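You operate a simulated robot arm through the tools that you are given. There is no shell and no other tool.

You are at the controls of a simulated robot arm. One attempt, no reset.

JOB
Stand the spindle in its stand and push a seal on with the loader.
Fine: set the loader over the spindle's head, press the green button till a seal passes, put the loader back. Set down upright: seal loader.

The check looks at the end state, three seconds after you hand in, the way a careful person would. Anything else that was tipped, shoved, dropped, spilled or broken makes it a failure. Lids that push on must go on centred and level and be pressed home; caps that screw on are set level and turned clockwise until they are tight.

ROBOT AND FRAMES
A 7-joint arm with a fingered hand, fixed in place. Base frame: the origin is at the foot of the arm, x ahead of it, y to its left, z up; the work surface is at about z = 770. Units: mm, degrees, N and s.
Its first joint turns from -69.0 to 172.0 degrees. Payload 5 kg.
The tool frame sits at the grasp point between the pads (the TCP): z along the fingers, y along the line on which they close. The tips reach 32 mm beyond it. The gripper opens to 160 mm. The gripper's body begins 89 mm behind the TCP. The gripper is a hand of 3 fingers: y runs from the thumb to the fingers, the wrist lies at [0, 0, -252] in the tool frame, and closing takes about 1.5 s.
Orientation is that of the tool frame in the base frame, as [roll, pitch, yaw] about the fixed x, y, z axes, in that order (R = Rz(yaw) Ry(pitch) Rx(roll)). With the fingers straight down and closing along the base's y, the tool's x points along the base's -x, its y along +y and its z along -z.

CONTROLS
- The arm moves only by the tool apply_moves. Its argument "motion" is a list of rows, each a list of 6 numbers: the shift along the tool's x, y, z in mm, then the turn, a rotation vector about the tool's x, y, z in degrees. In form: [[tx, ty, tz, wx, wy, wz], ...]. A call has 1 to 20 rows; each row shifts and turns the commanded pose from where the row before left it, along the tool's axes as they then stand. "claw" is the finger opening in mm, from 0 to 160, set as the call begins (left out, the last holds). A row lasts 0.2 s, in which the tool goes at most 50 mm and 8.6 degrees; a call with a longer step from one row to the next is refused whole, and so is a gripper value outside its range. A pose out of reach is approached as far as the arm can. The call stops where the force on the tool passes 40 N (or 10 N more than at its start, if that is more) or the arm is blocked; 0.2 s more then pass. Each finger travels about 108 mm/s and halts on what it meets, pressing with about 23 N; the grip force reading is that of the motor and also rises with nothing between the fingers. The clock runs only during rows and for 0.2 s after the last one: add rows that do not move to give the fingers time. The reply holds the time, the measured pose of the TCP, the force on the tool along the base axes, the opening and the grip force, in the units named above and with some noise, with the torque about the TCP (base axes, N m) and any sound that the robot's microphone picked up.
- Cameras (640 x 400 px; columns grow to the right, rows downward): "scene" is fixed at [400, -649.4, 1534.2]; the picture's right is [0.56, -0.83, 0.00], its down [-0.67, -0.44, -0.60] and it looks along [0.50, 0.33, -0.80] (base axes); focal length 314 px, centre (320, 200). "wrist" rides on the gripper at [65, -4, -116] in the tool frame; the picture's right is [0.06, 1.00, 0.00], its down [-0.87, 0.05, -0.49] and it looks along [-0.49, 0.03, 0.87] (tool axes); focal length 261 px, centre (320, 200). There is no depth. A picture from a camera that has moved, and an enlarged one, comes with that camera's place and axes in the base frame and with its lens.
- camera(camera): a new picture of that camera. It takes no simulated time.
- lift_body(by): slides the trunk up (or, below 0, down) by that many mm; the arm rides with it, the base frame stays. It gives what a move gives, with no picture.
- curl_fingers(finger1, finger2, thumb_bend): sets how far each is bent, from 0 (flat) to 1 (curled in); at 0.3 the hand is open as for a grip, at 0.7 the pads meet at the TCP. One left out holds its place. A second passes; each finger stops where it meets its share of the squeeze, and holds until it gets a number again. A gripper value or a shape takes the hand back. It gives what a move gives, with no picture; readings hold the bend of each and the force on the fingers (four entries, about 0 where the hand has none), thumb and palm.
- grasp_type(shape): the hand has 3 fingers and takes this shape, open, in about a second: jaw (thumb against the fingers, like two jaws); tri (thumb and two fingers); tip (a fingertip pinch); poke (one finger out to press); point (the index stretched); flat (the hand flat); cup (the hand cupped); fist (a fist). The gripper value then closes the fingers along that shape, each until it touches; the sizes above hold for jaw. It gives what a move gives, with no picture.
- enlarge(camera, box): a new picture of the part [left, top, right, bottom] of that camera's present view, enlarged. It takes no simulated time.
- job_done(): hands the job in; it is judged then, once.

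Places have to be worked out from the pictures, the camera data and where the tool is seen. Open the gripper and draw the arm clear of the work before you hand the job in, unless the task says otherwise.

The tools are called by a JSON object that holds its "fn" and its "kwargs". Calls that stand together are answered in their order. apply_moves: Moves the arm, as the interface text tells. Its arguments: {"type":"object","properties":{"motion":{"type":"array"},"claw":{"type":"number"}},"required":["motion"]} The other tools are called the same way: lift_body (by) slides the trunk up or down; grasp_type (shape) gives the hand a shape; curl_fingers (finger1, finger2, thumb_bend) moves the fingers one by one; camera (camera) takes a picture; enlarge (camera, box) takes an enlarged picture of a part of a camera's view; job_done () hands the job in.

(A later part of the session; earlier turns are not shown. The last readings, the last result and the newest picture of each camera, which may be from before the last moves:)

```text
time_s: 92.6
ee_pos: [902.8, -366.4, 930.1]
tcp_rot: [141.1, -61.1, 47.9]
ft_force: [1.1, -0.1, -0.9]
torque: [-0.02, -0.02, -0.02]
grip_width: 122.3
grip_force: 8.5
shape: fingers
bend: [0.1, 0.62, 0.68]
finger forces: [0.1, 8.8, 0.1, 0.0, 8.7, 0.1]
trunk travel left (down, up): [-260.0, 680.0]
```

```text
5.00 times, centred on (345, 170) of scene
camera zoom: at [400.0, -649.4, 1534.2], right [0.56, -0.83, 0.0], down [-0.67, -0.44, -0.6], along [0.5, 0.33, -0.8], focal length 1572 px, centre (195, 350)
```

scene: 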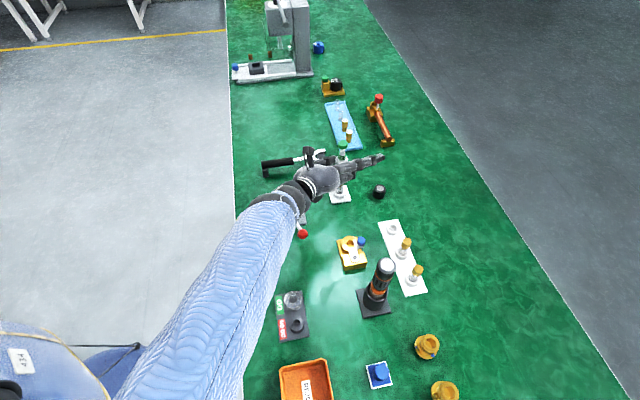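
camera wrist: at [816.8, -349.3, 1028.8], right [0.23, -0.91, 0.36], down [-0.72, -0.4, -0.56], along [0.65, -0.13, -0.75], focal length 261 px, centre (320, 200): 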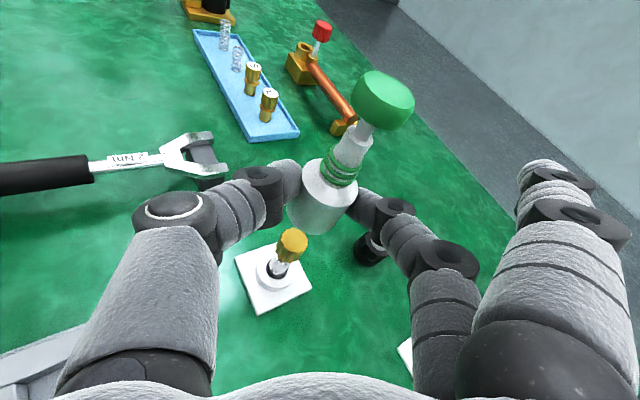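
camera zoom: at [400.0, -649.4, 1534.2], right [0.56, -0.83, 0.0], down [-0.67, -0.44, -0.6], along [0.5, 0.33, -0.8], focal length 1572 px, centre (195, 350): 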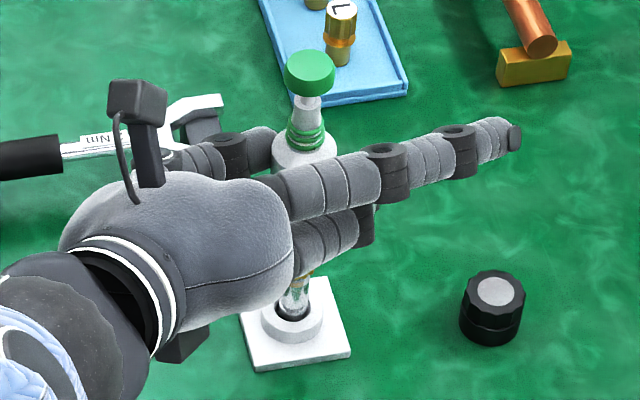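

Spindle head at (924.9,-370.9); loader axis within ~1.5 mm of it. I correct that and lower 38 mm to just above the head.

{"fn": "apply_moves", "kwargs": {"motion": [[-11.2, -3.4, 4.8, 0, 0, 0], [-11.2, -3.4, 4.8, 0, 0, 0], [-11.2, -3.4, 4.8, 0, 0, 0], [0, 0, 0, 0, 0, 0]]}}

{"fn": "enlarge", "kwargs": {"camera": "wrist", "box": [230, 100, 390, 280]}}

{"fn": "enlarge", "kwargs": {"camera": "scene", "box": [305, 140, 385, 210]}}

```text
time_s: 93.6
ee_pos: [904.1, -370.2, 891.6]
tcp_rot: [141.2, -61.1, 47.9]
ft_force: [0.9, 0.0, -1.6]
torque: [-0.03, 0.04, -0.03]
grip_width: 122.1
grip_force: 9.1
shape: fingers
bend: [0.1, 0.62, 0.68]
finger forces: [0.0, 8.7, 0.0, 0.0, 8.7, 0.1]
trunk travel left (down, up): [-260.0, 680.0]
```

```text
2.22 times, centred on (310, 190) of wrist
camera zoom: at [817.3, -351.3, 991.2], right [0.23, -0.91, 0.36], down [-0.72, -0.4, -0.56], along [0.65, -0.13, -0.75], focal length 579 px, centre (342, 222)
```

zoom: 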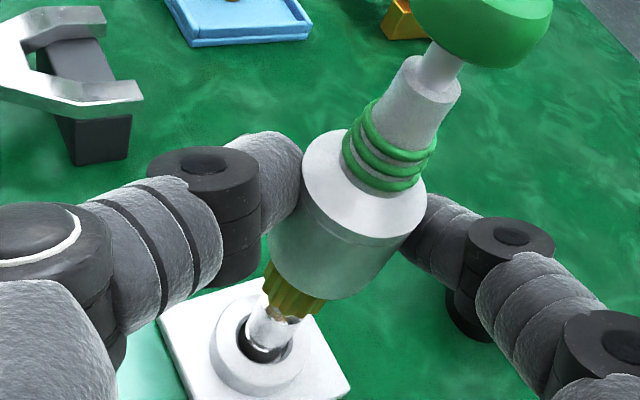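

```text
5.71 times, centred on (345, 175) of scene
camera zoom: at [400.0, -649.4, 1534.2], right [0.56, -0.83, 0.0], down [-0.67, -0.44, -0.6], along [0.5, 0.33, -0.8], focal length 1797 px, centre (177, 343)
```

zoom: 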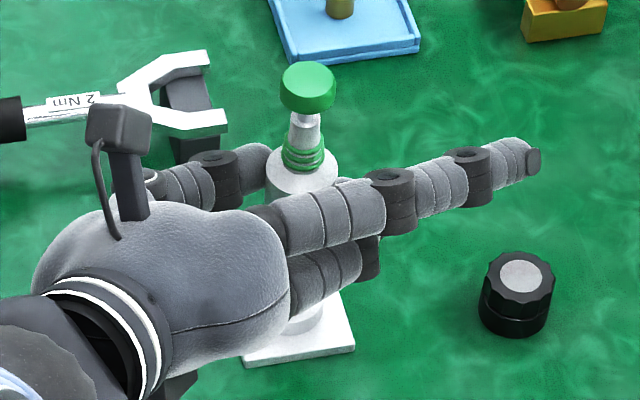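

Aligned within about a millimetre. I lower slowly, watching for contact.

{"fn": "apply_moves", "kwargs": {"motion": [[-1.75, -0.61, 0.76, 0, 0, 0], [-1.75, -0.61, 0.76, 0, 0, 0], [-1.75, -0.61, 0.76, 0, 0, 0], [0, 0, 0, 0, 0, 0]]}}

{"fn": "enlarge", "kwargs": {"camera": "wrist", "box": [230, 100, 390, 280]}}

```text
time_s: 94.6
ee_pos: [902.5, -369.9, 887.4]
tcp_rot: [141.2, -61.1, 47.9]
ft_force: [0.7, 0.0, -0.7]
torque: [-0.01, 0.06, 0.02]
grip_width: 121.9
grip_force: 9.0
shape: fingers
bend: [0.1, 0.62, 0.68]
finger forces: [0.0, 8.7, 0.0, 0.0, 8.7, 0.0]
trunk travel left (down, up): [-260.0, 680.0]
```

```text
2.22 times, centred on (310, 190) of wrist
camera zoom: at [817.0, -351.4, 985.0], right [0.23, -0.91, 0.36], down [-0.72, -0.4, -0.56], along [0.65, -0.13, -0.75], focal length 579 px, centre (342, 222)
```

zoom: 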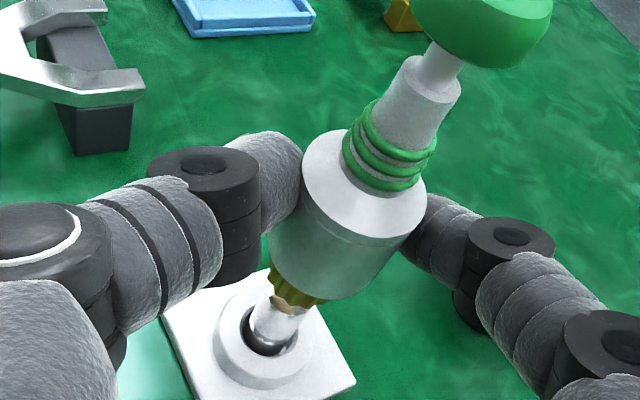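

No contact yet; the head is entering under the loader. I continue down in small steps.

{"fn": "apply_moves", "kwargs": {"motion": [[-1.75, -0.61, 0.76, 0, 0, 0], [-1.75, -0.61, 0.76, 0, 0, 0], [0, 0, 0, 0, 0, 0]]}}

{"fn": "enlarge", "kwargs": {"camera": "wrist", "box": [230, 100, 390, 280]}}

```text
time_s: 95.4
ee_pos: [904.0, -368.5, 881.7]
tcp_rot: [141.2, -61.1, 47.9]
ft_force: [0.2, -0.5, -0.8]
torque: [0.0, 0.03, -0.01]
grip_width: 122.0
grip_force: 8.8
shape: fingers
bend: [0.1, 0.62, 0.68]
finger forces: [0.1, 8.7, 0.0, 0.0, 8.6, 0.1]
trunk travel left (down, up): [-260.0, 680.0]
```

```text
2.22 times, centred on (310, 190) of wrist
camera zoom: at [817.2, -351.0, 980.8], right [0.23, -0.91, 0.36], down [-0.72, -0.4, -0.56], along [0.65, -0.13, -0.75], focal length 579 px, centre (342, 222)
```

zoom: 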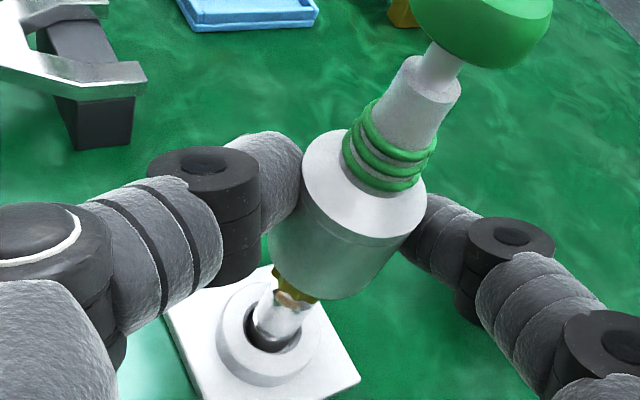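

The head is going up inside the hollow loader without contact. I keep lowering.

{"fn": "apply_moves", "kwargs": {"motion": [[-1.75, -0.61, 0.76, 0, 0, 0], [-1.75, -0.61, 0.76, 0, 0, 0], [-1.75, -0.61, 0.76, 0, 0, 0], [0, 0, 0, 0, 0, 0]]}}

{"fn": "enlarge", "kwargs": {"camera": "wrist", "box": [230, 100, 390, 280]}}

```text
time_s: 96.4
ee_pos: [903.0, -369.1, 874.8]
tcp_rot: [141.2, -61.1, 47.8]
ft_force: [0.0, -0.4, -0.1]
torque: [0.0, 0.05, 0.02]
grip_width: 122.0
grip_force: 8.7
shape: fingers
bend: [0.1, 0.62, 0.68]
finger forces: [0.0, 8.7, 0.0, 0.0, 8.7, 0.0]
trunk travel left (down, up): [-260.0, 680.0]
```

```text
2.22 times, centred on (310, 190) of wrist
camera zoom: at [817.6, -350.9, 974.1], right [0.23, -0.91, 0.36], down [-0.72, -0.4, -0.56], along [0.65, -0.13, -0.75], focal length 579 px, centre (342, 222)
```

zoom: 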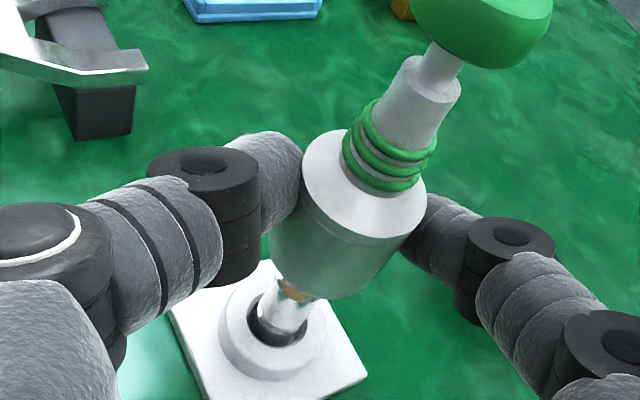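

Still free. I continue lowering with force checks.

{"fn": "apply_moves", "kwargs": {"motion": [[-1.75, -0.61, 0.76, 0, 0, 0], [-1.75, -0.61, 0.76, 0, 0, 0], [-1.75, -0.61, 0.76, 0, 0, 0], [0, 0, 0, 0, 0, 0]]}}

{"fn": "enlarge", "kwargs": {"camera": "wrist", "box": [230, 100, 390, 280]}}

{"fn": "enlarge", "kwargs": {"camera": "scene", "box": [305, 140, 385, 210]}}

```text
time_s: 97.4
ee_pos: [904.7, -369.0, 869.2]
tcp_rot: [141.2, -61.1, 47.9]
ft_force: [-0.3, 0.3, -0.9]
torque: [0.04, 0.01, 0.02]
grip_width: 122.3
grip_force: 9.2
shape: fingers
bend: [0.1, 0.62, 0.68]
finger forces: [0.0, 8.6, 0.1, 0.1, 8.8, 0.0]
trunk travel left (down, up): [-260.0, 680.0]
```

```text
2.22 times, centred on (310, 190) of wrist
camera zoom: at [817.8, -351.6, 968.3], right [0.23, -0.91, 0.36], down [-0.72, -0.4, -0.56], along [0.65, -0.13, -0.75], focal length 579 px, centre (342, 222)
```

zoom: 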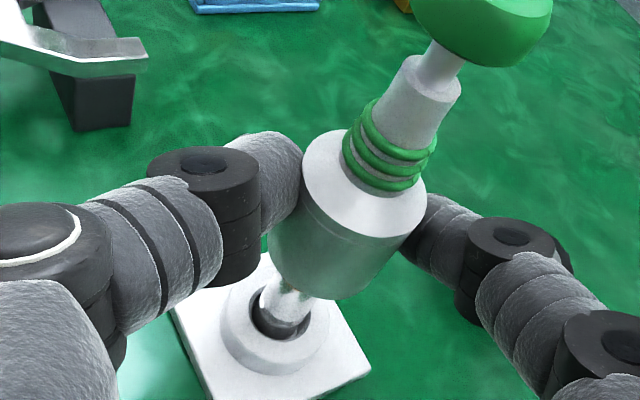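

```text
5.71 times, centred on (345, 175) of scene
camera zoom: at [400.0, -649.4, 1534.2], right [0.56, -0.83, 0.0], down [-0.67, -0.44, -0.6], along [0.5, 0.33, -0.8], focal length 1797 px, centre (177, 343)
```

zoom: 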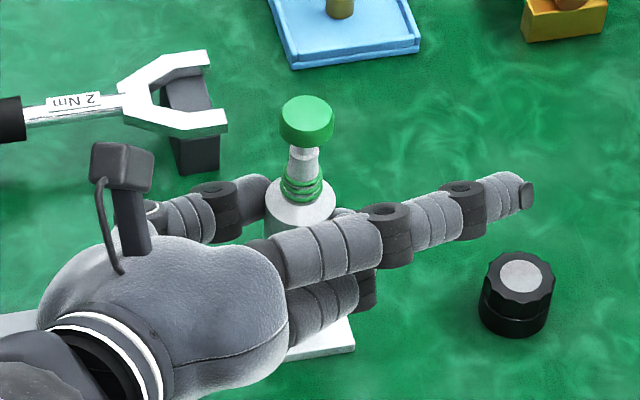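

Still no contact; continuing gently.

{"fn": "apply_moves", "kwargs": {"motion": [[-1.75, -0.61, 0.76, 0, 0, 0], [-1.75, -0.61, 0.76, 0, 0, 0], [0, 0, 0, 0, 0, 0]]}}

{"fn": "apply_moves", "kwargs": {"motion": [[-1.75, -0.61, 0.76, 0, 0, 0], [-1.75, -0.61, 0.76, 0, 0, 0], [0, 0, 0, 0, 0, 0]]}}

{"fn": "enlarge", "kwargs": {"camera": "wrist", "box": [230, 100, 390, 280]}}

```text
time_s: 98.2
ee_pos: [904.2, -369.4, 865.2]
tcp_rot: [141.2, -61.0, 47.9]
ft_force: [-0.1, -0.1, -1.3]
torque: [-0.01, 0.0, -0.01]
grip_width: 122.1
grip_force: 8.4
shape: fingers
bend: [0.1, 0.62, 0.68]
finger forces: [0.0, 8.6, 0.0, 0.0, 8.7, 0.1]
trunk travel left (down, up): [-260.0, 680.0]
```

```text
time_s: 99.0
ee_pos: [903.4, -368.9, 860.3]
tcp_rot: [141.2, -61.0, 48.0]
ft_force: [0.7, 0.3, -0.8]
torque: [0.01, 0.04, 0.0]
grip_width: 122.0
grip_force: 8.0
shape: fingers
bend: [0.1, 0.62, 0.68]
finger forces: [0.0, 8.5, 0.0, 0.0, 8.7, 0.0]
trunk travel left (down, up): [-260.0, 680.0]
```

```text
2.22 times, centred on (310, 190) of wrist
camera zoom: at [817.6, -351.0, 959.9], right [0.23, -0.91, 0.36], down [-0.72, -0.4, -0.56], along [0.65, -0.13, -0.75], focal length 579 px, centre (342, 222)
```

zoom: 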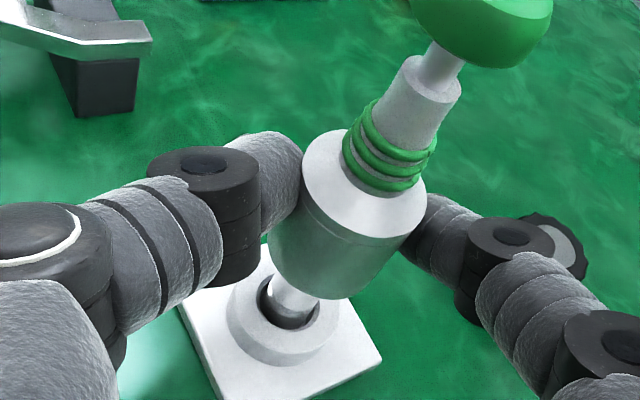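

The whole head is now inside the loader (bottom ≈ z 819) with no contact. I continue a few more millimetres.

{"fn": "apply_moves", "kwargs": {"motion": [[-1.31, -0.46, 0.57, 0, 0, 0], [-1.31, -0.46, 0.57, 0, 0, 0], [0, 0, 0, 0, 0, 0]]}}

{"fn": "apply_moves", "kwargs": {"motion": [[-1.31, -0.46, 0.57, 0, 0, 0], [-1.31, -0.46, 0.57, 0, 0, 0], [0, 0, 0, 0, 0, 0]]}}

{"fn": "enlarge", "kwargs": {"camera": "wrist", "box": [230, 100, 390, 280]}}

{"fn": "enlarge", "kwargs": {"camera": "scene", "box": [305, 140, 385, 210]}}

```text
time_s: 99.8
ee_pos: [905.5, -370.0, 858.7]
tcp_rot: [141.2, -61.1, 47.9]
ft_force: [-0.6, -0.9, 1.7]
torque: [0.01, -0.02, 0.03]
grip_width: 121.8
grip_force: 9.0
shape: fingers
bend: [0.1, 0.62, 0.68]
finger forces: [0.0, 8.8, 0.0, 0.0, 8.8, 0.1]
trunk travel left (down, up): [-260.0, 680.0]
```

```text
time_s: 100.6
ee_pos: [904.1, -367.8, 856.6]
tcp_rot: [141.0, -61.3, 48.2]
ft_force: [0.3, 1.1, 12.5]
torque: [-0.02, -0.23, 0.01]
grip_width: 121.0
grip_force: 8.4
shape: fingers
bend: [0.1, 0.62, 0.68]
finger forces: [0.0, 8.6, 0.0, 0.0, 9.3, 0.1]
trunk travel left (down, up): [-260.0, 680.0]
```

```text
2.22 times, centred on (310, 190) of wrist
camera zoom: at [817.5, -350.2, 955.9], right [0.23, -0.91, 0.36], down [-0.72, -0.4, -0.56], along [0.65, -0.13, -0.75], focal length 579 px, centre (342, 222)
```

zoom: 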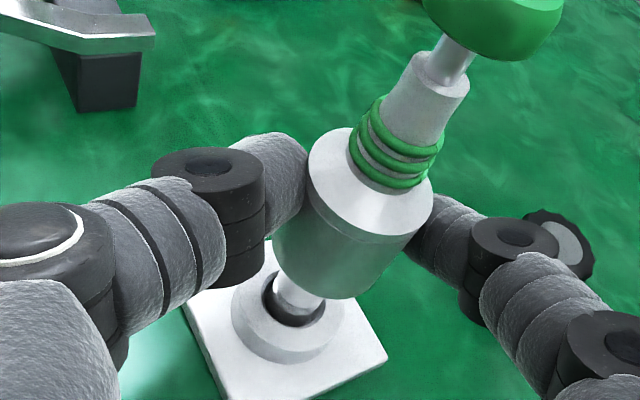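

```text
5.71 times, centred on (345, 175) of scene
camera zoom: at [400.0, -649.4, 1534.2], right [0.56, -0.83, 0.0], down [-0.67, -0.44, -0.6], along [0.5, 0.33, -0.8], focal length 1797 px, centre (177, 343)
```

zoom: 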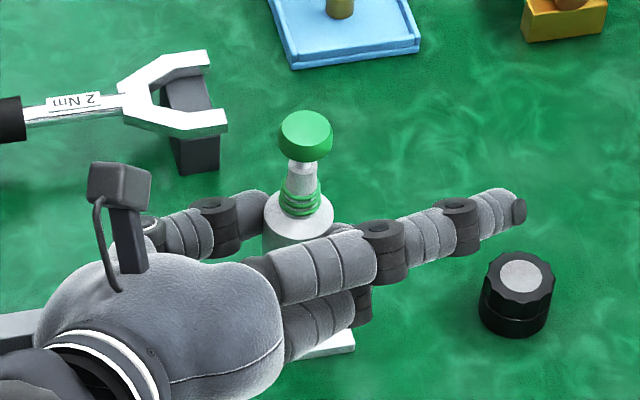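

Contact made (12 N): the loader is seated on the head. I back off 2 mm to relieve the load and check its attitude.

{"fn": "apply_moves", "kwargs": {"motion": [[1.75, 0.61, -0.76, 0, 0, 0], [0, 0, 0, 0, 0, 0]]}}

{"fn": "enlarge", "kwargs": {"camera": "wrist", "box": [250, 40, 450, 260]}}

{"fn": "enlarge", "kwargs": {"camera": "scene", "box": [320, 150, 370, 190]}}

```text
time_s: 101.2
ee_pos: [903.6, -367.3, 858.2]
tcp_rot: [141.1, -61.2, 47.9]
ft_force: [1.0, 1.1, 8.6]
torque: [-0.02, -0.12, 0.0]
grip_width: 120.7
grip_force: 9.3
shape: fingers
bend: [0.1, 0.62, 0.68]
finger forces: [0.0, 8.4, 0.0, 0.0, 9.4, 0.1]
trunk travel left (down, up): [-260.0, 680.0]
```

```text
1.82 times, centred on (350, 150) of wrist
camera zoom: at [817.1, -350.7, 956.4], right [0.23, -0.91, 0.36], down [-0.72, -0.4, -0.56], along [0.65, -0.13, -0.75], focal length 474 px, centre (266, 291)
```

zoom: 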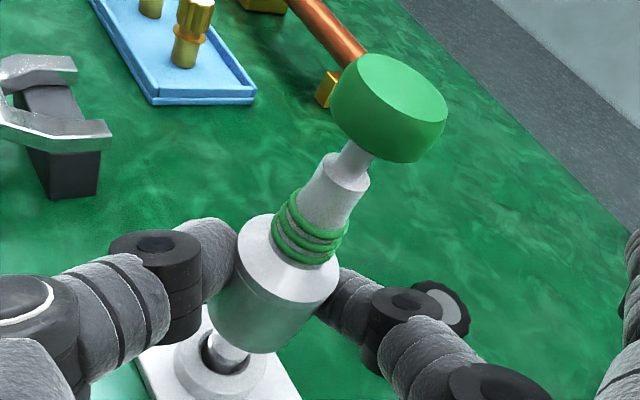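

```text
10.00 times, centred on (345, 170) of scene
camera zoom: at [400.0, -649.4, 1534.2], right [0.56, -0.83, 0.0], down [-0.67, -0.44, -0.6], along [0.5, 0.33, -0.8], focal length 3144 px, centre (70, 500)
```

zoom: 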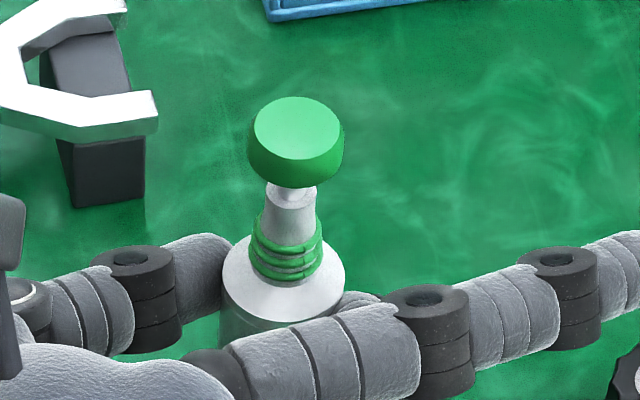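

The loader is vertical and seated on the spindle head. I relieve the remaining push by another millimetre, then open thumb and finger together slightly.

{"fn": "apply_moves", "kwargs": {"motion": [[0.87, 0.3, -0.38, 0, 0, 0], [0, 0, 0, 0, 0, 0]]}}

```text
time_s: 101.8
ee_pos: [903.7, -369.3, 857.5]
tcp_rot: [141.2, -61.1, 48.0]
ft_force: [1.5, -0.1, 3.0]
torque: [0.04, -0.08, -0.02]
grip_width: 121.1
grip_force: 8.5
shape: fingers
bend: [0.1, 0.62, 0.68]
finger forces: [0.0, 8.5, 0.0, 0.0, 9.3, 0.0]
trunk travel left (down, up): [-260.0, 680.0]
```

Load is down to 3 N. I now release in small symmetric steps.

{"fn": "curl_fingers", "kwargs": {"finger2": 0.6, "thumb_bend": 0.66}}

{"fn": "enlarge", "kwargs": {"camera": "wrist", "box": [250, 40, 450, 260]}}

```text
time_s: 102.8
ee_pos: [903.6, -367.8, 857.7]
tcp_rot: [141.2, -61.2, 48.0]
ft_force: [-0.1, -0.4, -0.6]
torque: [0.02, 0.03, -0.01]
grip_width: 121.5
grip_force: 0.2
shape: fingers
bend: [0.1, 0.6, 0.66]
finger forces: [0.1, 0.4, 0.0, 0.0, 0.4, 0.0]
trunk travel left (down, up): [-260.0, 680.0]
```

```text
1.82 times, centred on (350, 150) of wrist
camera zoom: at [817.4, -351.0, 957.0], right [0.23, -0.91, 0.36], down [-0.72, -0.4, -0.56], along [0.65, -0.13, -0.75], focal length 474 px, centre (266, 291)
```

zoom: 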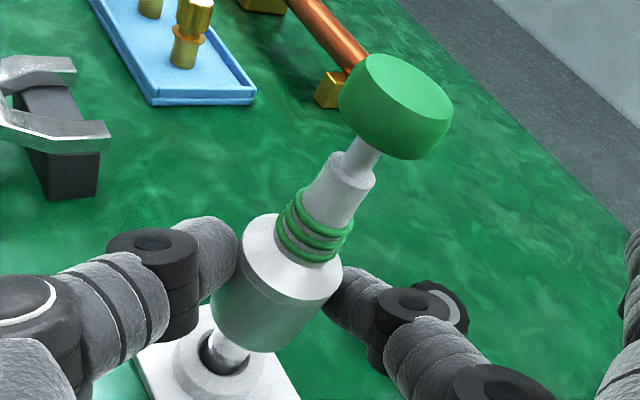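

Forces are nearly zero and it stands. I open a little more and check.

{"fn": "curl_fingers", "kwargs": {"finger2": 0.585, "thumb_bend": 0.645}}

{"fn": "enlarge", "kwargs": {"camera": "wrist", "box": [250, 40, 450, 260]}}

{"fn": "enlarge", "kwargs": {"camera": "scene", "box": [320, 150, 370, 190]}}

```text
time_s: 103.8
ee_pos: [903.3, -367.6, 857.2]
tcp_rot: [141.3, -61.1, 47.9]
ft_force: [0.6, 0.2, 0.1]
torque: [-0.04, 0.01, 0.01]
grip_width: 124.6
grip_force: 0.1
shape: fingers
bend: [0.1, 0.58, 0.64]
finger forces: [0.1, 0.0, 0.1, 0.0, 0.0, 0.0]
trunk travel left (down, up): [-260.0, 680.0]
```

```text
1.82 times, centred on (350, 150) of wrist
camera zoom: at [817.4, -351.0, 957.1], right [0.23, -0.91, 0.36], down [-0.72, -0.4, -0.56], along [0.65, -0.13, -0.75], focal length 474 px, centre (266, 291)
```

zoom: 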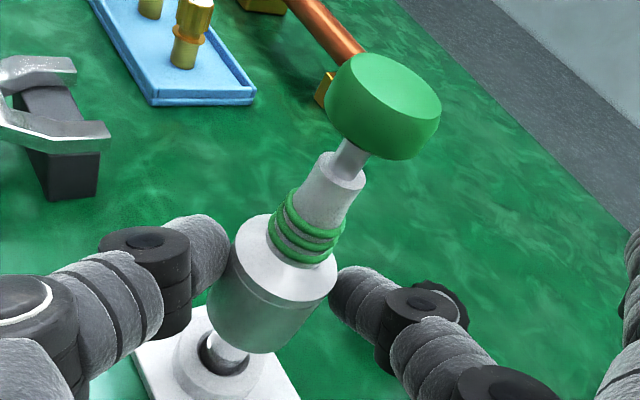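

```text
10.00 times, centred on (345, 170) of scene
camera zoom: at [400.0, -649.4, 1534.2], right [0.56, -0.83, 0.0], down [-0.67, -0.44, -0.6], along [0.5, 0.33, -0.8], focal length 3144 px, centre (70, 500)
```

zoom: 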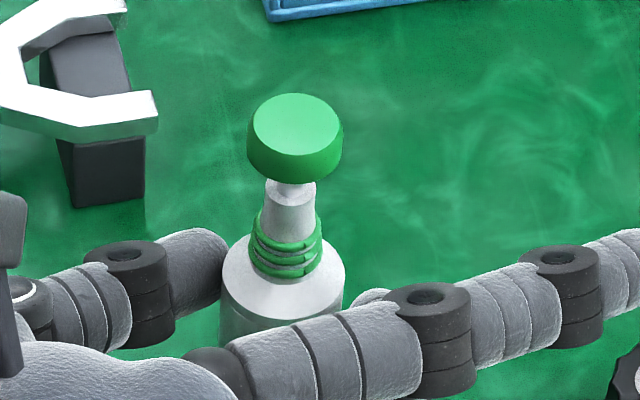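

The loader stands by itself on the spindle, upright. I open wider and retreat straight back.

{"fn": "curl_fingers", "kwargs": {"finger2": 0.5, "thumb_bend": 0.53}}

{"fn": "apply_moves", "kwargs": {"motion": [[0, 0, -8, 0, 0, 0], [0, 0, -15, 0, 0, 0], [0, 0, -20, 0, 0, 0], [0, 0, -20, 0, 0, 0], [0, 0, -20, 0, 0, 0], [0, 0, 0, 0, 0, 0]]}}

{"fn": "camera", "kwargs": {"camera": "wrist"}}

{"fn": "enlarge", "kwargs": {"camera": "scene", "box": [310, 140, 380, 210]}}

```text
time_s: 104.8
ee_pos: [903.5, -368.4, 857.8]
tcp_rot: [141.2, -61.1, 47.9]
ft_force: [0.3, 0.4, -0.5]
torque: [0.01, 0.02, 0.04]
grip_width: 146.6
grip_force: 0.1
shape: fingers
bend: [0.1, 0.5, 0.53]
finger forces: [0.0, 0.0, 0.1, 0.0, 0.0, 0.0]
trunk travel left (down, up): [-260.0, 680.0]
```

```text
time_s: 106.2
ee_pos: [827.1, -375.6, 890.0]
tcp_rot: [141.0, -61.1, 47.8]
ft_force: [-0.2, -0.8, 0.9]
torque: [-0.02, 0.0, 0.02]
grip_width: 146.9
grip_force: 0.0
shape: fingers
bend: [0.1, 0.5, 0.53]
finger forces: [0.1, 0.0, 0.0, 0.1, 0.0, 0.1]
trunk travel left (down, up): [-260.0, 680.0]
```

```text
taken
camera wrist: at [741.3, -358.2, 988.7], right [0.23, -0.91, 0.36], down [-0.72, -0.4, -0.56], along [0.65, -0.13, -0.75], focal length 261 px, centre (320, 200)
```

wrist: 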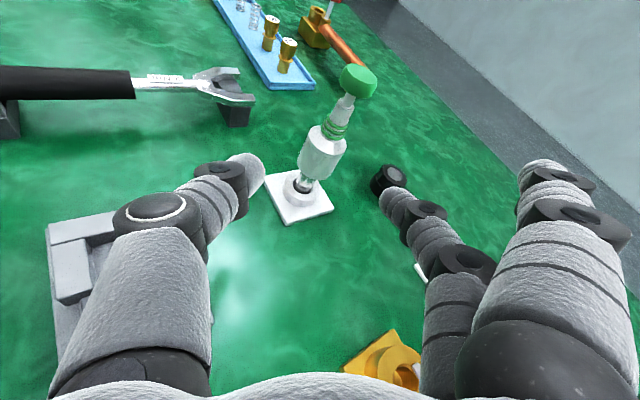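

```text
5.71 times, centred on (345, 175) of scene
camera zoom: at [400.0, -649.4, 1534.2], right [0.56, -0.83, 0.0], down [-0.67, -0.44, -0.6], along [0.5, 0.33, -0.8], focal length 1797 px, centre (177, 343)
```

zoom: 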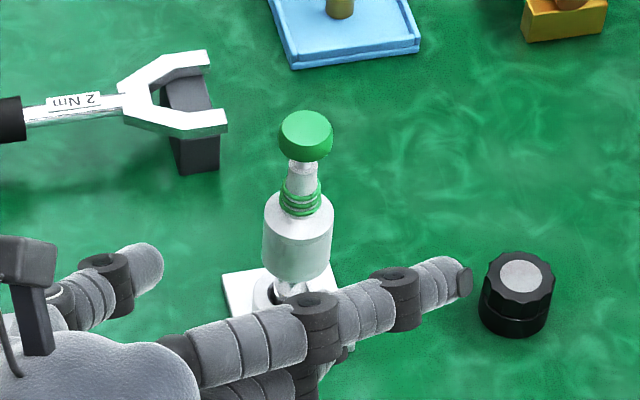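

The loader stands steadily on the spindle. Next I raise the hand, undo the roll and set the 'poke' shape to press the green button from above.

{"fn": "apply_moves", "kwargs": {"motion": [[0, 0, -20, 0, 0, 0], [30.6, 10.6, -13.2, 0, 0, 0], [30.6, 10.6, -13.2, 0, 0, 0], [0, 0, 0, 0, 0, 6.5], [0, 0, 0, 0, 0, 6.5], [0, 0, 0, 0, 0, 6.5], [0, 0, 0, 0, 0, 0]]}}

{"fn": "grasp_type", "kwargs": {"shape": "poke"}}

{"fn": "camera", "kwargs": {"camera": "wrist"}}

{"fn": "camera", "kwargs": {"camera": "scene"}}

```text
time_s: 107.8
ee_pos: [808.9, -377.5, 966.4]
tcp_rot: [-178.8, -67.9, 4.2]
ft_force: [-0.2, 0.0, -0.4]
torque: [-0.02, -0.01, 0.01]
grip_width: 147.1
grip_force: 0.1
shape: fingers
bend: [0.1, 0.5, 0.53]
finger forces: [0.0, 0.0, 0.0, 0.0, 0.1, 0.0]
trunk travel left (down, up): [-260.0, 680.0]
```

```text
time_s: 108.7
ee_pos: [809.7, -377.2, 966.4]
tcp_rot: [-178.9, -67.9, 4.2]
ft_force: [-0.5, 0.4, -0.2]
torque: [0.0, 0.01, 0.02]
grip_width: 0.1
grip_force: 0.0
shape: poke
bend: [1.0, 1.0, 0.46]
finger forces: [0.0, 0.1, 0.0, 0.0, 0.0, 0.1]
trunk travel left (down, up): [-260.0, 680.0]
```

```text
taken
camera wrist: at [726.8, -380.8, 1070.1], right [0.11, -0.99, 0.05], down [-0.77, -0.12, -0.62], along [0.62, 0.03, -0.78], focal length 261 px, centre (320, 200)
```

wrist: 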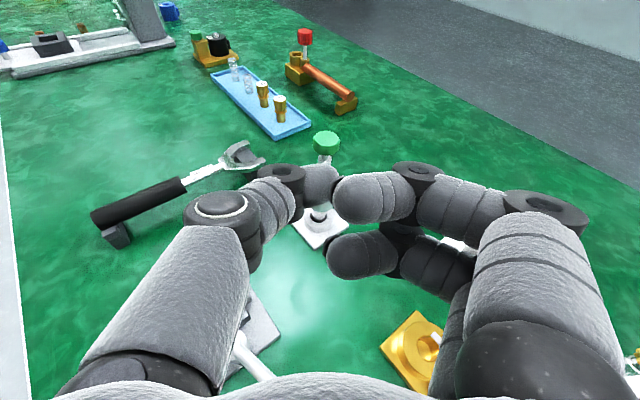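

```text
taken
```

scene: 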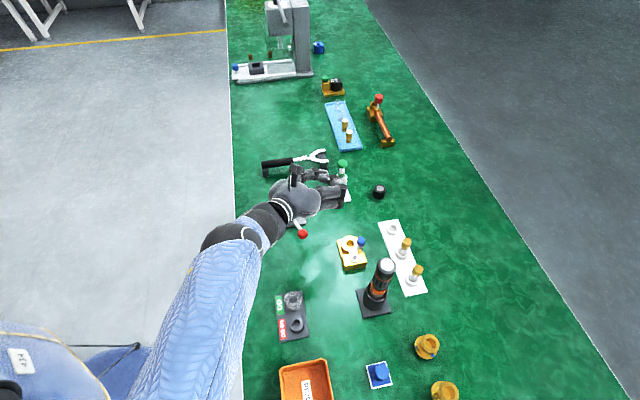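

'poke' curls both fingers with the thumb across. I try 'point' instead.

{"fn": "grasp_type", "kwargs": {"shape": "point"}}

{"fn": "camera", "kwargs": {"camera": "wrist"}}

```text
time_s: 109.6
ee_pos: [808.6, -376.4, 966.4]
tcp_rot: [-178.9, -67.9, 4.2]
ft_force: [1.0, 0.0, 0.4]
torque: [0.0, 0.03, 0.0]
grip_width: 0.0
grip_force: 0.0
shape: point
bend: [0.35, 1.0, 0.44]
finger forces: [0.0, 0.0, 0.0, 0.0, 0.1, 0.0]
trunk travel left (down, up): [-260.0, 680.0]
```

```text
taken
camera wrist: at [726.8, -380.9, 1070.1], right [0.11, -0.99, 0.05], down [-0.77, -0.12, -0.62], along [0.62, 0.03, -0.78], focal length 261 px, centre (320, 200)
```

wrist: 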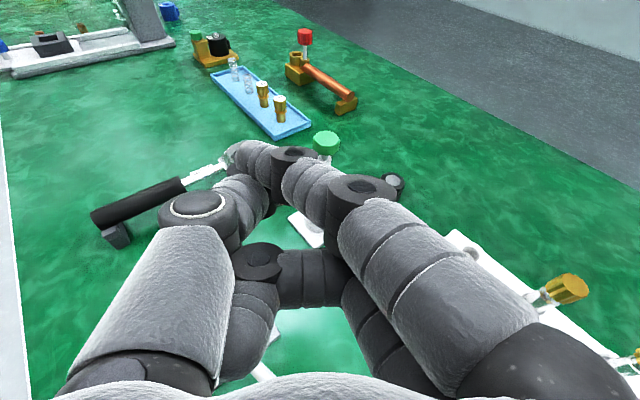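

'point' isn't convenient either. A simple closed 'jaw' gives a well-defined lowest fingertip (lower finger) to press with. I close the jaw and measure where that tip is.

{"fn": "grasp_type", "kwargs": {"shape": "jaw"}}

{"fn": "apply_moves", "kwargs": {"motion": [[0, 0, 0, 0, 0, 0], [0, 0, 0, 0, 0, 0], [0, 0, 0, 0, 0, 0], [0, 0, 0, 0, 0, 0], [0, 0, 0, 0, 0, 0], [0, 0, 0, 0, 0, 0], [0, 0, 0, 0, 0, 0], [0, 0, 0, 0, 0, 0]], "claw": 0}}

{"fn": "camera", "kwargs": {"camera": "wrist"}}

{"fn": "enlarge", "kwargs": {"camera": "scene", "box": [270, 140, 380, 220]}}

```text
time_s: 110.5
ee_pos: [809.4, -377.2, 967.0]
tcp_rot: [-178.9, -67.9, 4.2]
ft_force: [0.5, 0.3, -0.1]
torque: [0.0, 0.0, 0.0]
grip_width: 159.9
grip_force: 0.0
shape: jaw
bend: [0.3, 0.3, 0.3]
finger forces: [0.0, 0.0, 0.1, 0.1, 0.0, 0.0]
trunk travel left (down, up): [-260.0, 680.0]
```

```text
time_s: 112.3
ee_pos: [807.8, -376.8, 966.9]
tcp_rot: [-179.0, -67.9, 4.2]
ft_force: [-0.7, -0.6, -0.2]
torque: [-0.01, 0.0, -0.01]
grip_width: 0.0
grip_force: 23.0
shape: jaw
bend: [0.65, 0.65, 0.67]
finger forces: [0.0, 0.0, 0.0, 0.0, 0.0, 0.0]
trunk travel left (down, up): [-260.0, 680.0]
```

```text
taken
camera wrist: at [726.8, -380.9, 1070.1], right [0.11, -0.99, 0.05], down [-0.77, -0.12, -0.62], along [0.62, 0.03, -0.78], focal length 261 px, centre (320, 200)
```

wrist: 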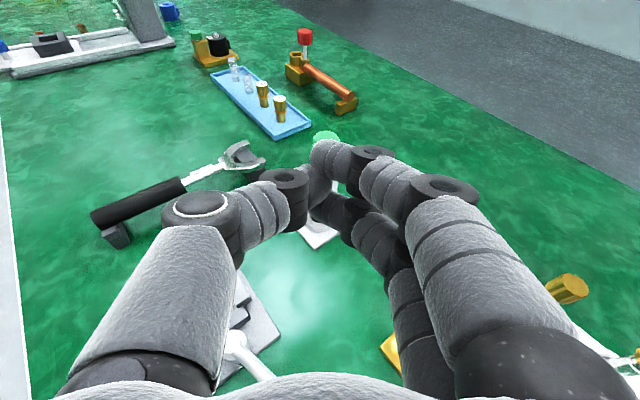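

```text
5.00 times, centred on (325, 180) of scene
camera zoom: at [400.0, -649.4, 1534.2], right [0.56, -0.83, 0.0], down [-0.67, -0.44, -0.6], along [0.5, 0.33, -0.8], focal length 1572 px, centre (295, 300)
```

zoom: 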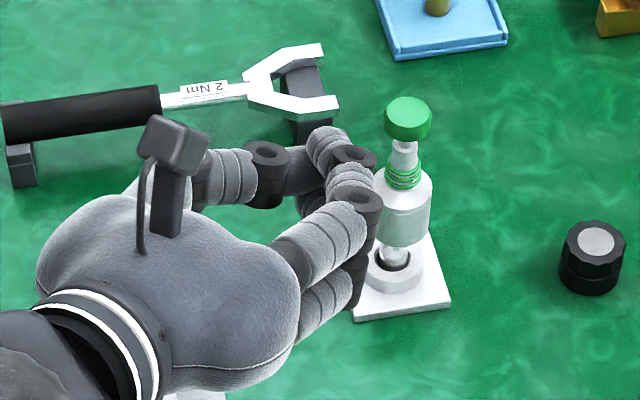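

I zoom in to locate the fingertips in the wrist view.

{"fn": "enlarge", "kwargs": {"camera": "wrist", "box": [260, 120, 400, 260]}}

{"fn": "enlarge", "kwargs": {"camera": "scene", "box": [300, 145, 370, 205]}}

```text
2.86 times, centred on (330, 190) of wrist
camera zoom: at [726.8, -380.9, 1070.1], right [0.11, -0.99, 0.05], down [-0.77, -0.12, -0.62], along [0.62, 0.03, -0.78], focal length 745 px, centre (291, 229)
```

zoom: 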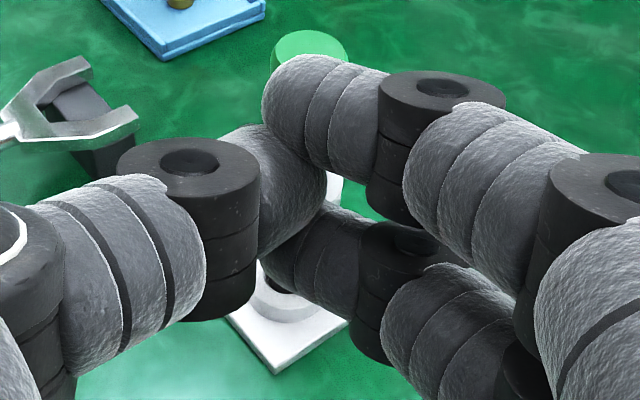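

```text
6.67 times, centred on (335, 175) of scene
camera zoom: at [400.0, -649.4, 1534.2], right [0.56, -0.83, 0.0], down [-0.67, -0.44, -0.6], along [0.5, 0.33, -0.8], focal length 2096 px, centre (220, 367)
```

zoom: 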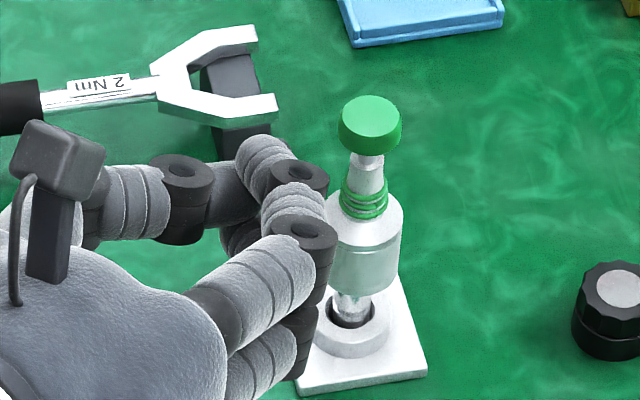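

The lower finger's cross-link is my press surface, ~24 mm below and ~19 mm ahead of the TCP. I move it above the button (centre about (925,-372), top ≈ z 912) with ~25 mm clearance.

{"fn": "apply_moves", "kwargs": {"motion": [[10.1, -0.2, 25, 0, 0, 0], [10.1, -0.2, 25, 0, 0, 0], [10.1, -0.2, 25, 0, 0, 0], [10.1, -0.2, 25, 0, 0, 0], [0, 0, 0, 0, 0, 0]]}}

{"fn": "camera", "kwargs": {"camera": "wrist"}}

{"fn": "enlarge", "kwargs": {"camera": "scene", "box": [300, 135, 380, 205]}}

```text
time_s: 113.5
ee_pos: [916.8, -365.6, 966.8]
tcp_rot: [-179.0, -67.9, 4.2]
ft_force: [-0.3, 0.5, 0.9]
torque: [0.03, 0.0, -0.02]
grip_width: 0.1
grip_force: 23.3
shape: jaw
bend: [0.65, 0.65, 0.67]
finger forces: [0.0, 0.0, 0.1, 0.0, 0.0, 0.0]
trunk travel left (down, up): [-260.0, 680.0]
```

```text
taken
camera wrist: at [834.6, -369.8, 1069.3], right [0.11, -0.99, 0.05], down [-0.77, -0.12, -0.62], along [0.62, 0.03, -0.78], focal length 261 px, centre (320, 200)
```

wrist: 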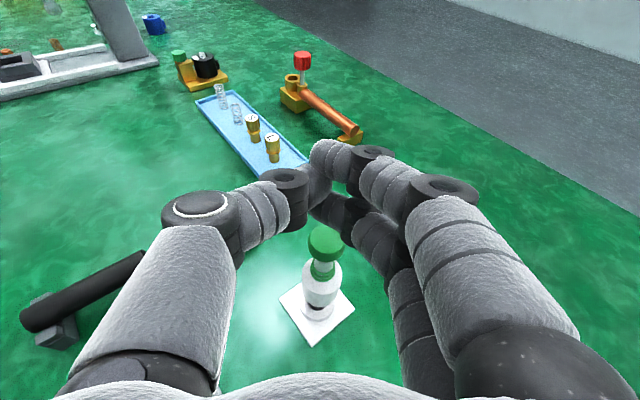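

```text
5.71 times, centred on (340, 170) of scene
camera zoom: at [400.0, -649.4, 1534.2], right [0.56, -0.83, 0.0], down [-0.67, -0.44, -0.6], along [0.5, 0.33, -0.8], focal length 1797 px, centre (206, 371)
```

zoom: 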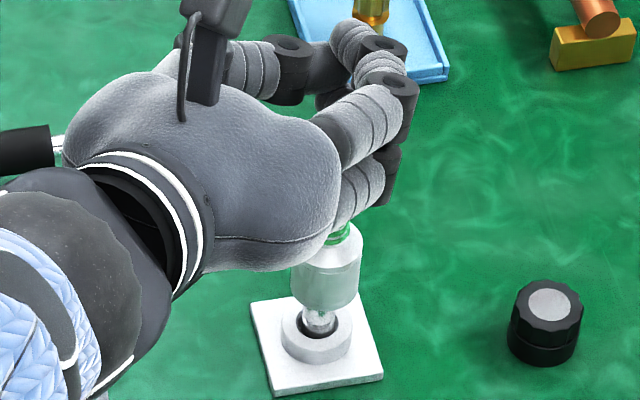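

I zoom the wrist view to get the button position precisely relative to the finger.

{"fn": "enlarge", "kwargs": {"camera": "wrist", "box": [260, 160, 400, 350]}}

```text
2.11 times, centred on (330, 255) of wrist
camera zoom: at [834.6, -369.8, 1069.3], right [0.11, -0.99, 0.05], down [-0.77, -0.12, -0.62], along [0.62, 0.03, -0.78], focal length 549 px, centre (299, 84)
```

zoom: 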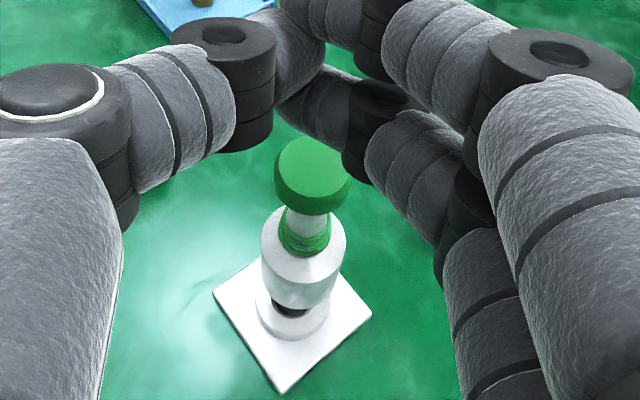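

The finger joint housings protrude lower than the link, so a straight single fingertip is a cleaner pusher. I raise 25 mm, then straighten finger2 (lower finger) and curl finger1 and the thumb away.

{"fn": "apply_moves", "kwargs": {"motion": [[23.2, -0.2, -9.4, 0, 0, 0], [0, 0, 0, 0, 0, 0]]}}

{"fn": "curl_fingers", "kwargs": {"finger1": 0.3, "finger2": 0.3, "thumb_bend": 0.3}}

{"fn": "curl_fingers", "kwargs": {"finger1": 0.9, "finger2": 0.35, "thumb_bend": 0.2}}

{"fn": "camera", "kwargs": {"camera": "wrist"}}

{"fn": "enlarge", "kwargs": {"camera": "scene", "box": [280, 120, 400, 210]}}

```text
time_s: 114.1
ee_pos: [916.7, -366.4, 990.0]
tcp_rot: [-179.0, -67.9, 4.2]
ft_force: [0.1, 0.2, 0.3]
torque: [0.02, -0.02, -0.03]
grip_width: 0.0
grip_force: 22.3
shape: jaw
bend: [0.65, 0.65, 0.67]
finger forces: [0.1, 0.0, 0.1, 0.1, 0.0, 0.0]
trunk travel left (down, up): [-260.0, 680.0]
```

```text
time_s: 115.1
ee_pos: [916.6, -366.6, 989.1]
tcp_rot: [-178.8, -67.9, 4.2]
ft_force: [0.2, -0.2, 0.3]
torque: [0.02, 0.02, 0.01]
grip_width: 167.5
grip_force: 0.0
shape: fingers
bend: [0.3, 0.3, 0.3]
finger forces: [0.0, 0.1, 0.1, 0.0, 0.0, 0.0]
trunk travel left (down, up): [-260.0, 680.0]
```

```text
time_s: 116.1
ee_pos: [916.0, -367.6, 990.8]
tcp_rot: [-178.9, -67.9, 4.3]
ft_force: [0.5, 0.6, -0.3]
torque: [0.02, 0.0, -0.01]
grip_width: 74.5
grip_force: 0.0
shape: fingers
bend: [0.9, 0.35, 0.2]
finger forces: [0.1, 0.0, 0.0, 0.0, 0.0, 0.0]
trunk travel left (down, up): [-260.0, 680.0]
```

```text
taken
camera wrist: at [834.3, -370.5, 1094.1], right [0.11, -0.99, 0.05], down [-0.77, -0.12, -0.62], along [0.62, 0.03, -0.78], focal length 261 px, centre (320, 200)
```

wrist: 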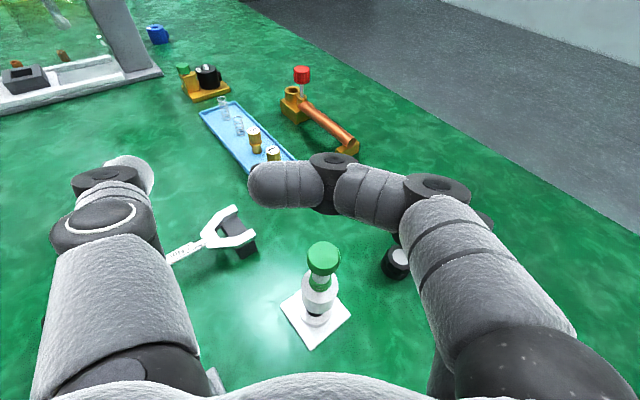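

```text
4.44 times, centred on (340, 165) of scene
camera zoom: at [400.0, -649.4, 1534.2], right [0.56, -0.83, 0.0], down [-0.67, -0.44, -0.6], along [0.5, 0.33, -0.8], focal length 1398 px, centre (231, 356)
```

zoom: 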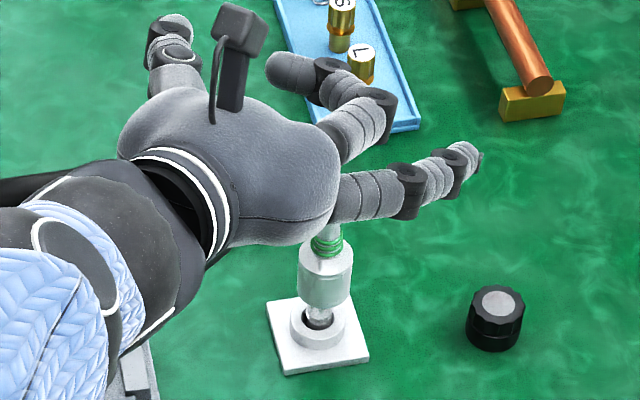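

finger1 blocks the view of finger2. I open finger1 fully and set finger2 to about 0.42 so its tip can be seen.

{"fn": "curl_fingers", "kwargs": {"finger1": 0.0, "finger2": 0.45, "thumb_bend": 0.2}}

{"fn": "camera", "kwargs": {"camera": "wrist"}}

{"fn": "enlarge", "kwargs": {"camera": "scene", "box": [280, 120, 400, 210]}}

```text
time_s: 117.1
ee_pos: [916.9, -367.6, 990.4]
tcp_rot: [-178.9, -67.9, 4.2]
ft_force: [0.2, 0.7, 0.2]
torque: [-0.01, 0.05, -0.03]
grip_width: 216.0
grip_force: 0.0
shape: fingers
bend: [0.0, 0.45, 0.2]
finger forces: [0.1, 0.0, 0.0, 0.0, 0.0, 0.1]
trunk travel left (down, up): [-260.0, 680.0]
```

```text
taken
camera wrist: at [834.3, -370.5, 1094.1], right [0.11, -0.99, 0.05], down [-0.77, -0.12, -0.62], along [0.62, 0.03, -0.78], focal length 261 px, centre (320, 200)
```

wrist: 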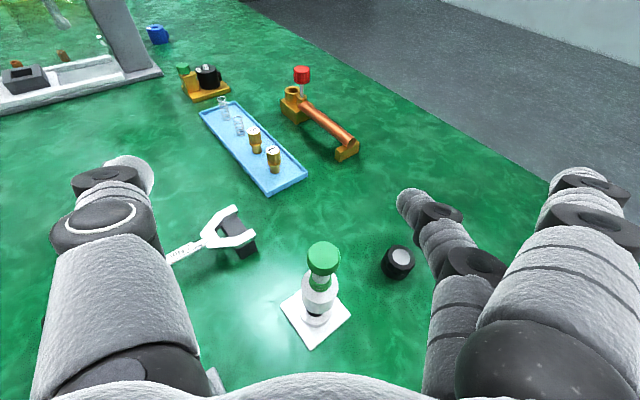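

```text
4.44 times, centred on (340, 165) of scene
camera zoom: at [400.0, -649.4, 1534.2], right [0.56, -0.83, 0.0], down [-0.67, -0.44, -0.6], along [0.5, 0.33, -0.8], focal length 1398 px, centre (231, 356)
```

zoom: 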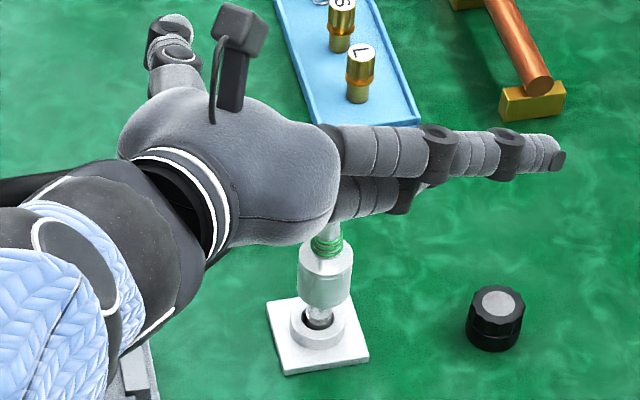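

finger2's tip is now visible. I zoom in to locate it precisely.

{"fn": "enlarge", "kwargs": {"camera": "wrist", "box": [360, 160, 500, 290]}}

```text
3.08 times, centred on (430, 225) of wrist
camera zoom: at [834.3, -370.5, 1094.1], right [0.11, -0.99, 0.05], down [-0.77, -0.12, -0.62], along [0.62, 0.03, -0.78], focal length 802 px, centre (-18, 123)
```

zoom: 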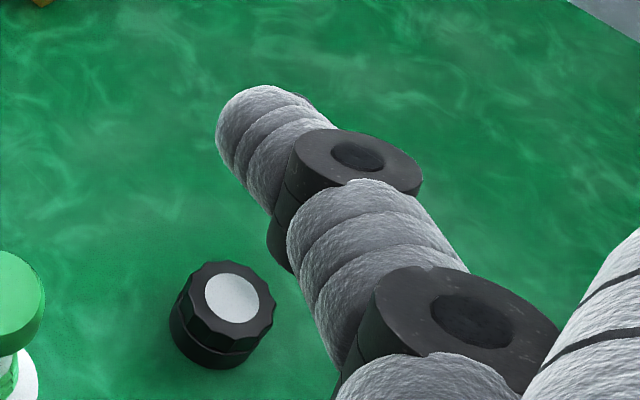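

At this tilt the joint housing would touch before the fingertip. I reduce the tilt to 45° and straighten finger2 so its tip is clearly the lowest point.

{"fn": "curl_fingers", "kwargs": {"finger1": 0.0, "finger2": 0.3, "thumb_bend": 0.1}}

{"fn": "apply_moves", "kwargs": {"motion": [[15, 0, -6, 0, 0, 0], [0, 0, 0, 0, -7.7, 0], [0, 0, 0, 0, -7.7, 0], [0, 0, 0, 0, -7.6, 0], [0, 0, 0, 0, 0, 0]]}}

{"fn": "camera", "kwargs": {"camera": "wrist"}}

{"fn": "enlarge", "kwargs": {"camera": "scene", "box": [280, 120, 400, 210]}}

```text
time_s: 118.1
ee_pos: [915.8, -365.8, 989.9]
tcp_rot: [-178.9, -67.9, 4.2]
ft_force: [-0.7, 0.0, -0.5]
torque: [0.01, 0.0, -0.01]
grip_width: 221.8
grip_force: 0.1
shape: fingers
bend: [0.0, 0.3, 0.1]
finger forces: [0.0, 0.1, 0.0, 0.0, 0.1, 0.1]
trunk travel left (down, up): [-260.0, 680.0]
```

```text
time_s: 119.3
ee_pos: [915.7, -366.6, 1007.3]
tcp_rot: [-179.4, -44.8, 4.8]
ft_force: [-0.1, 0.1, 1.0]
torque: [-0.01, -0.01, 0.03]
grip_width: 221.5
grip_force: 0.1
shape: fingers
bend: [0.0, 0.3, 0.1]
finger forces: [0.0, 0.0, 0.1, 0.0, 0.1, 0.0]
trunk travel left (down, up): [-260.0, 680.0]
```

```text
taken
camera wrist: at [881.1, -367.0, 1134.5], right [0.13, -0.99, 0.04], down [-0.95, -0.14, -0.26], along [0.27, 0.0, -0.96], focal length 261 px, centre (320, 200)
```

wrist: 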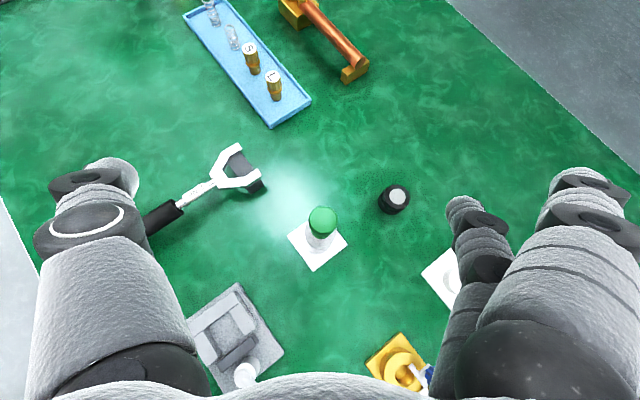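

```text
4.44 times, centred on (340, 165) of scene
camera zoom: at [400.0, -649.4, 1534.2], right [0.56, -0.83, 0.0], down [-0.67, -0.44, -0.6], along [0.5, 0.33, -0.8], focal length 1398 px, centre (231, 356)
```

zoom: 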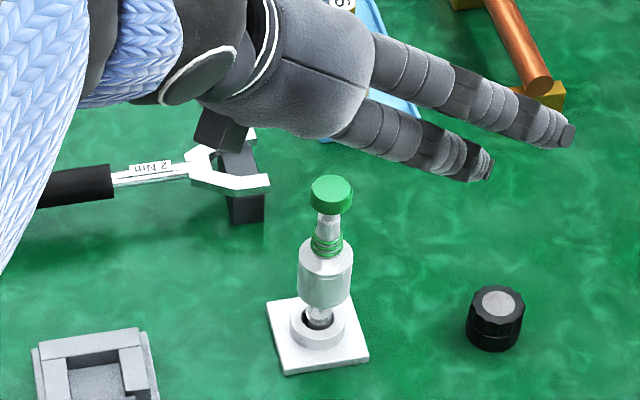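

Now both fingertips are visible in both cameras. I zoom to triangulate finger2's tip.

{"fn": "enlarge", "kwargs": {"camera": "wrist", "box": [420, 170, 540, 260]}}

{"fn": "enlarge", "kwargs": {"camera": "scene", "box": [345, 135, 395, 175]}}

{"fn": "enlarge", "kwargs": {"camera": "wrist", "box": [275, 185, 375, 275]}}

```text
4.44 times, centred on (480, 215) of wrist
camera zoom: at [881.1, -367.0, 1134.5], right [0.13, -0.99, 0.04], down [-0.95, -0.14, -0.26], along [0.27, 0.0, -0.96], focal length 1158 px, centre (-391, 133)
```

zoom: 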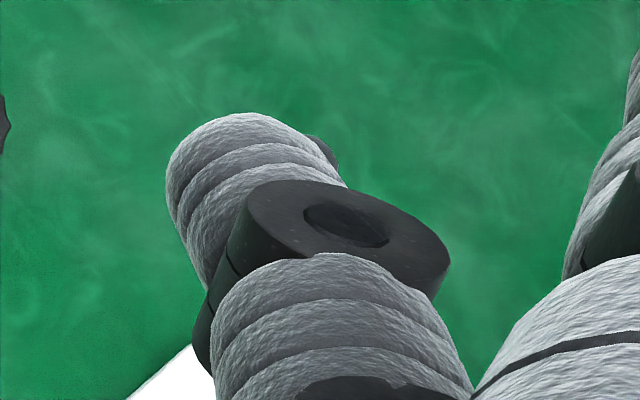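

```text
10.00 times, centred on (370, 155) of scene
camera zoom: at [400.0, -649.4, 1534.2], right [0.56, -0.83, 0.0], down [-0.67, -0.44, -0.6], along [0.5, 0.33, -0.8], focal length 3144 px, centre (-180, 650)
```

zoom: 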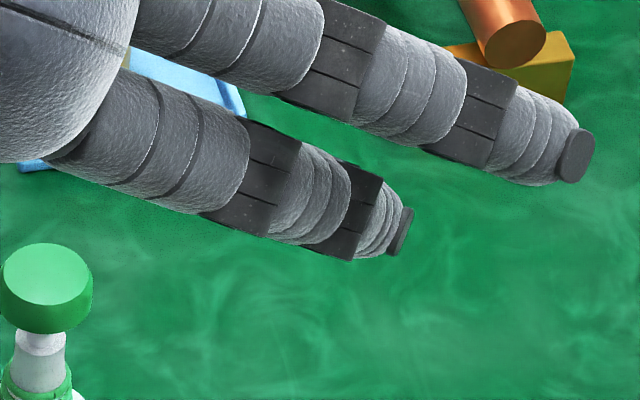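

```text
4.44 times, centred on (325, 230) of wrist
camera zoom: at [881.1, -367.0, 1134.5], right [0.13, -0.99, 0.04], down [-0.95, -0.14, -0.26], along [0.27, 0.0, -0.96], focal length 1158 px, centre (298, 67)
```

zoom: 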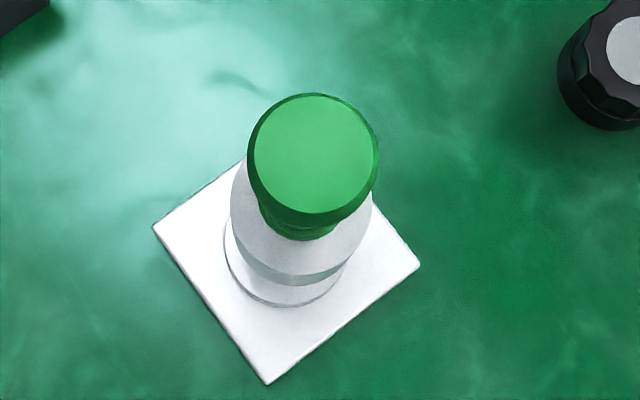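

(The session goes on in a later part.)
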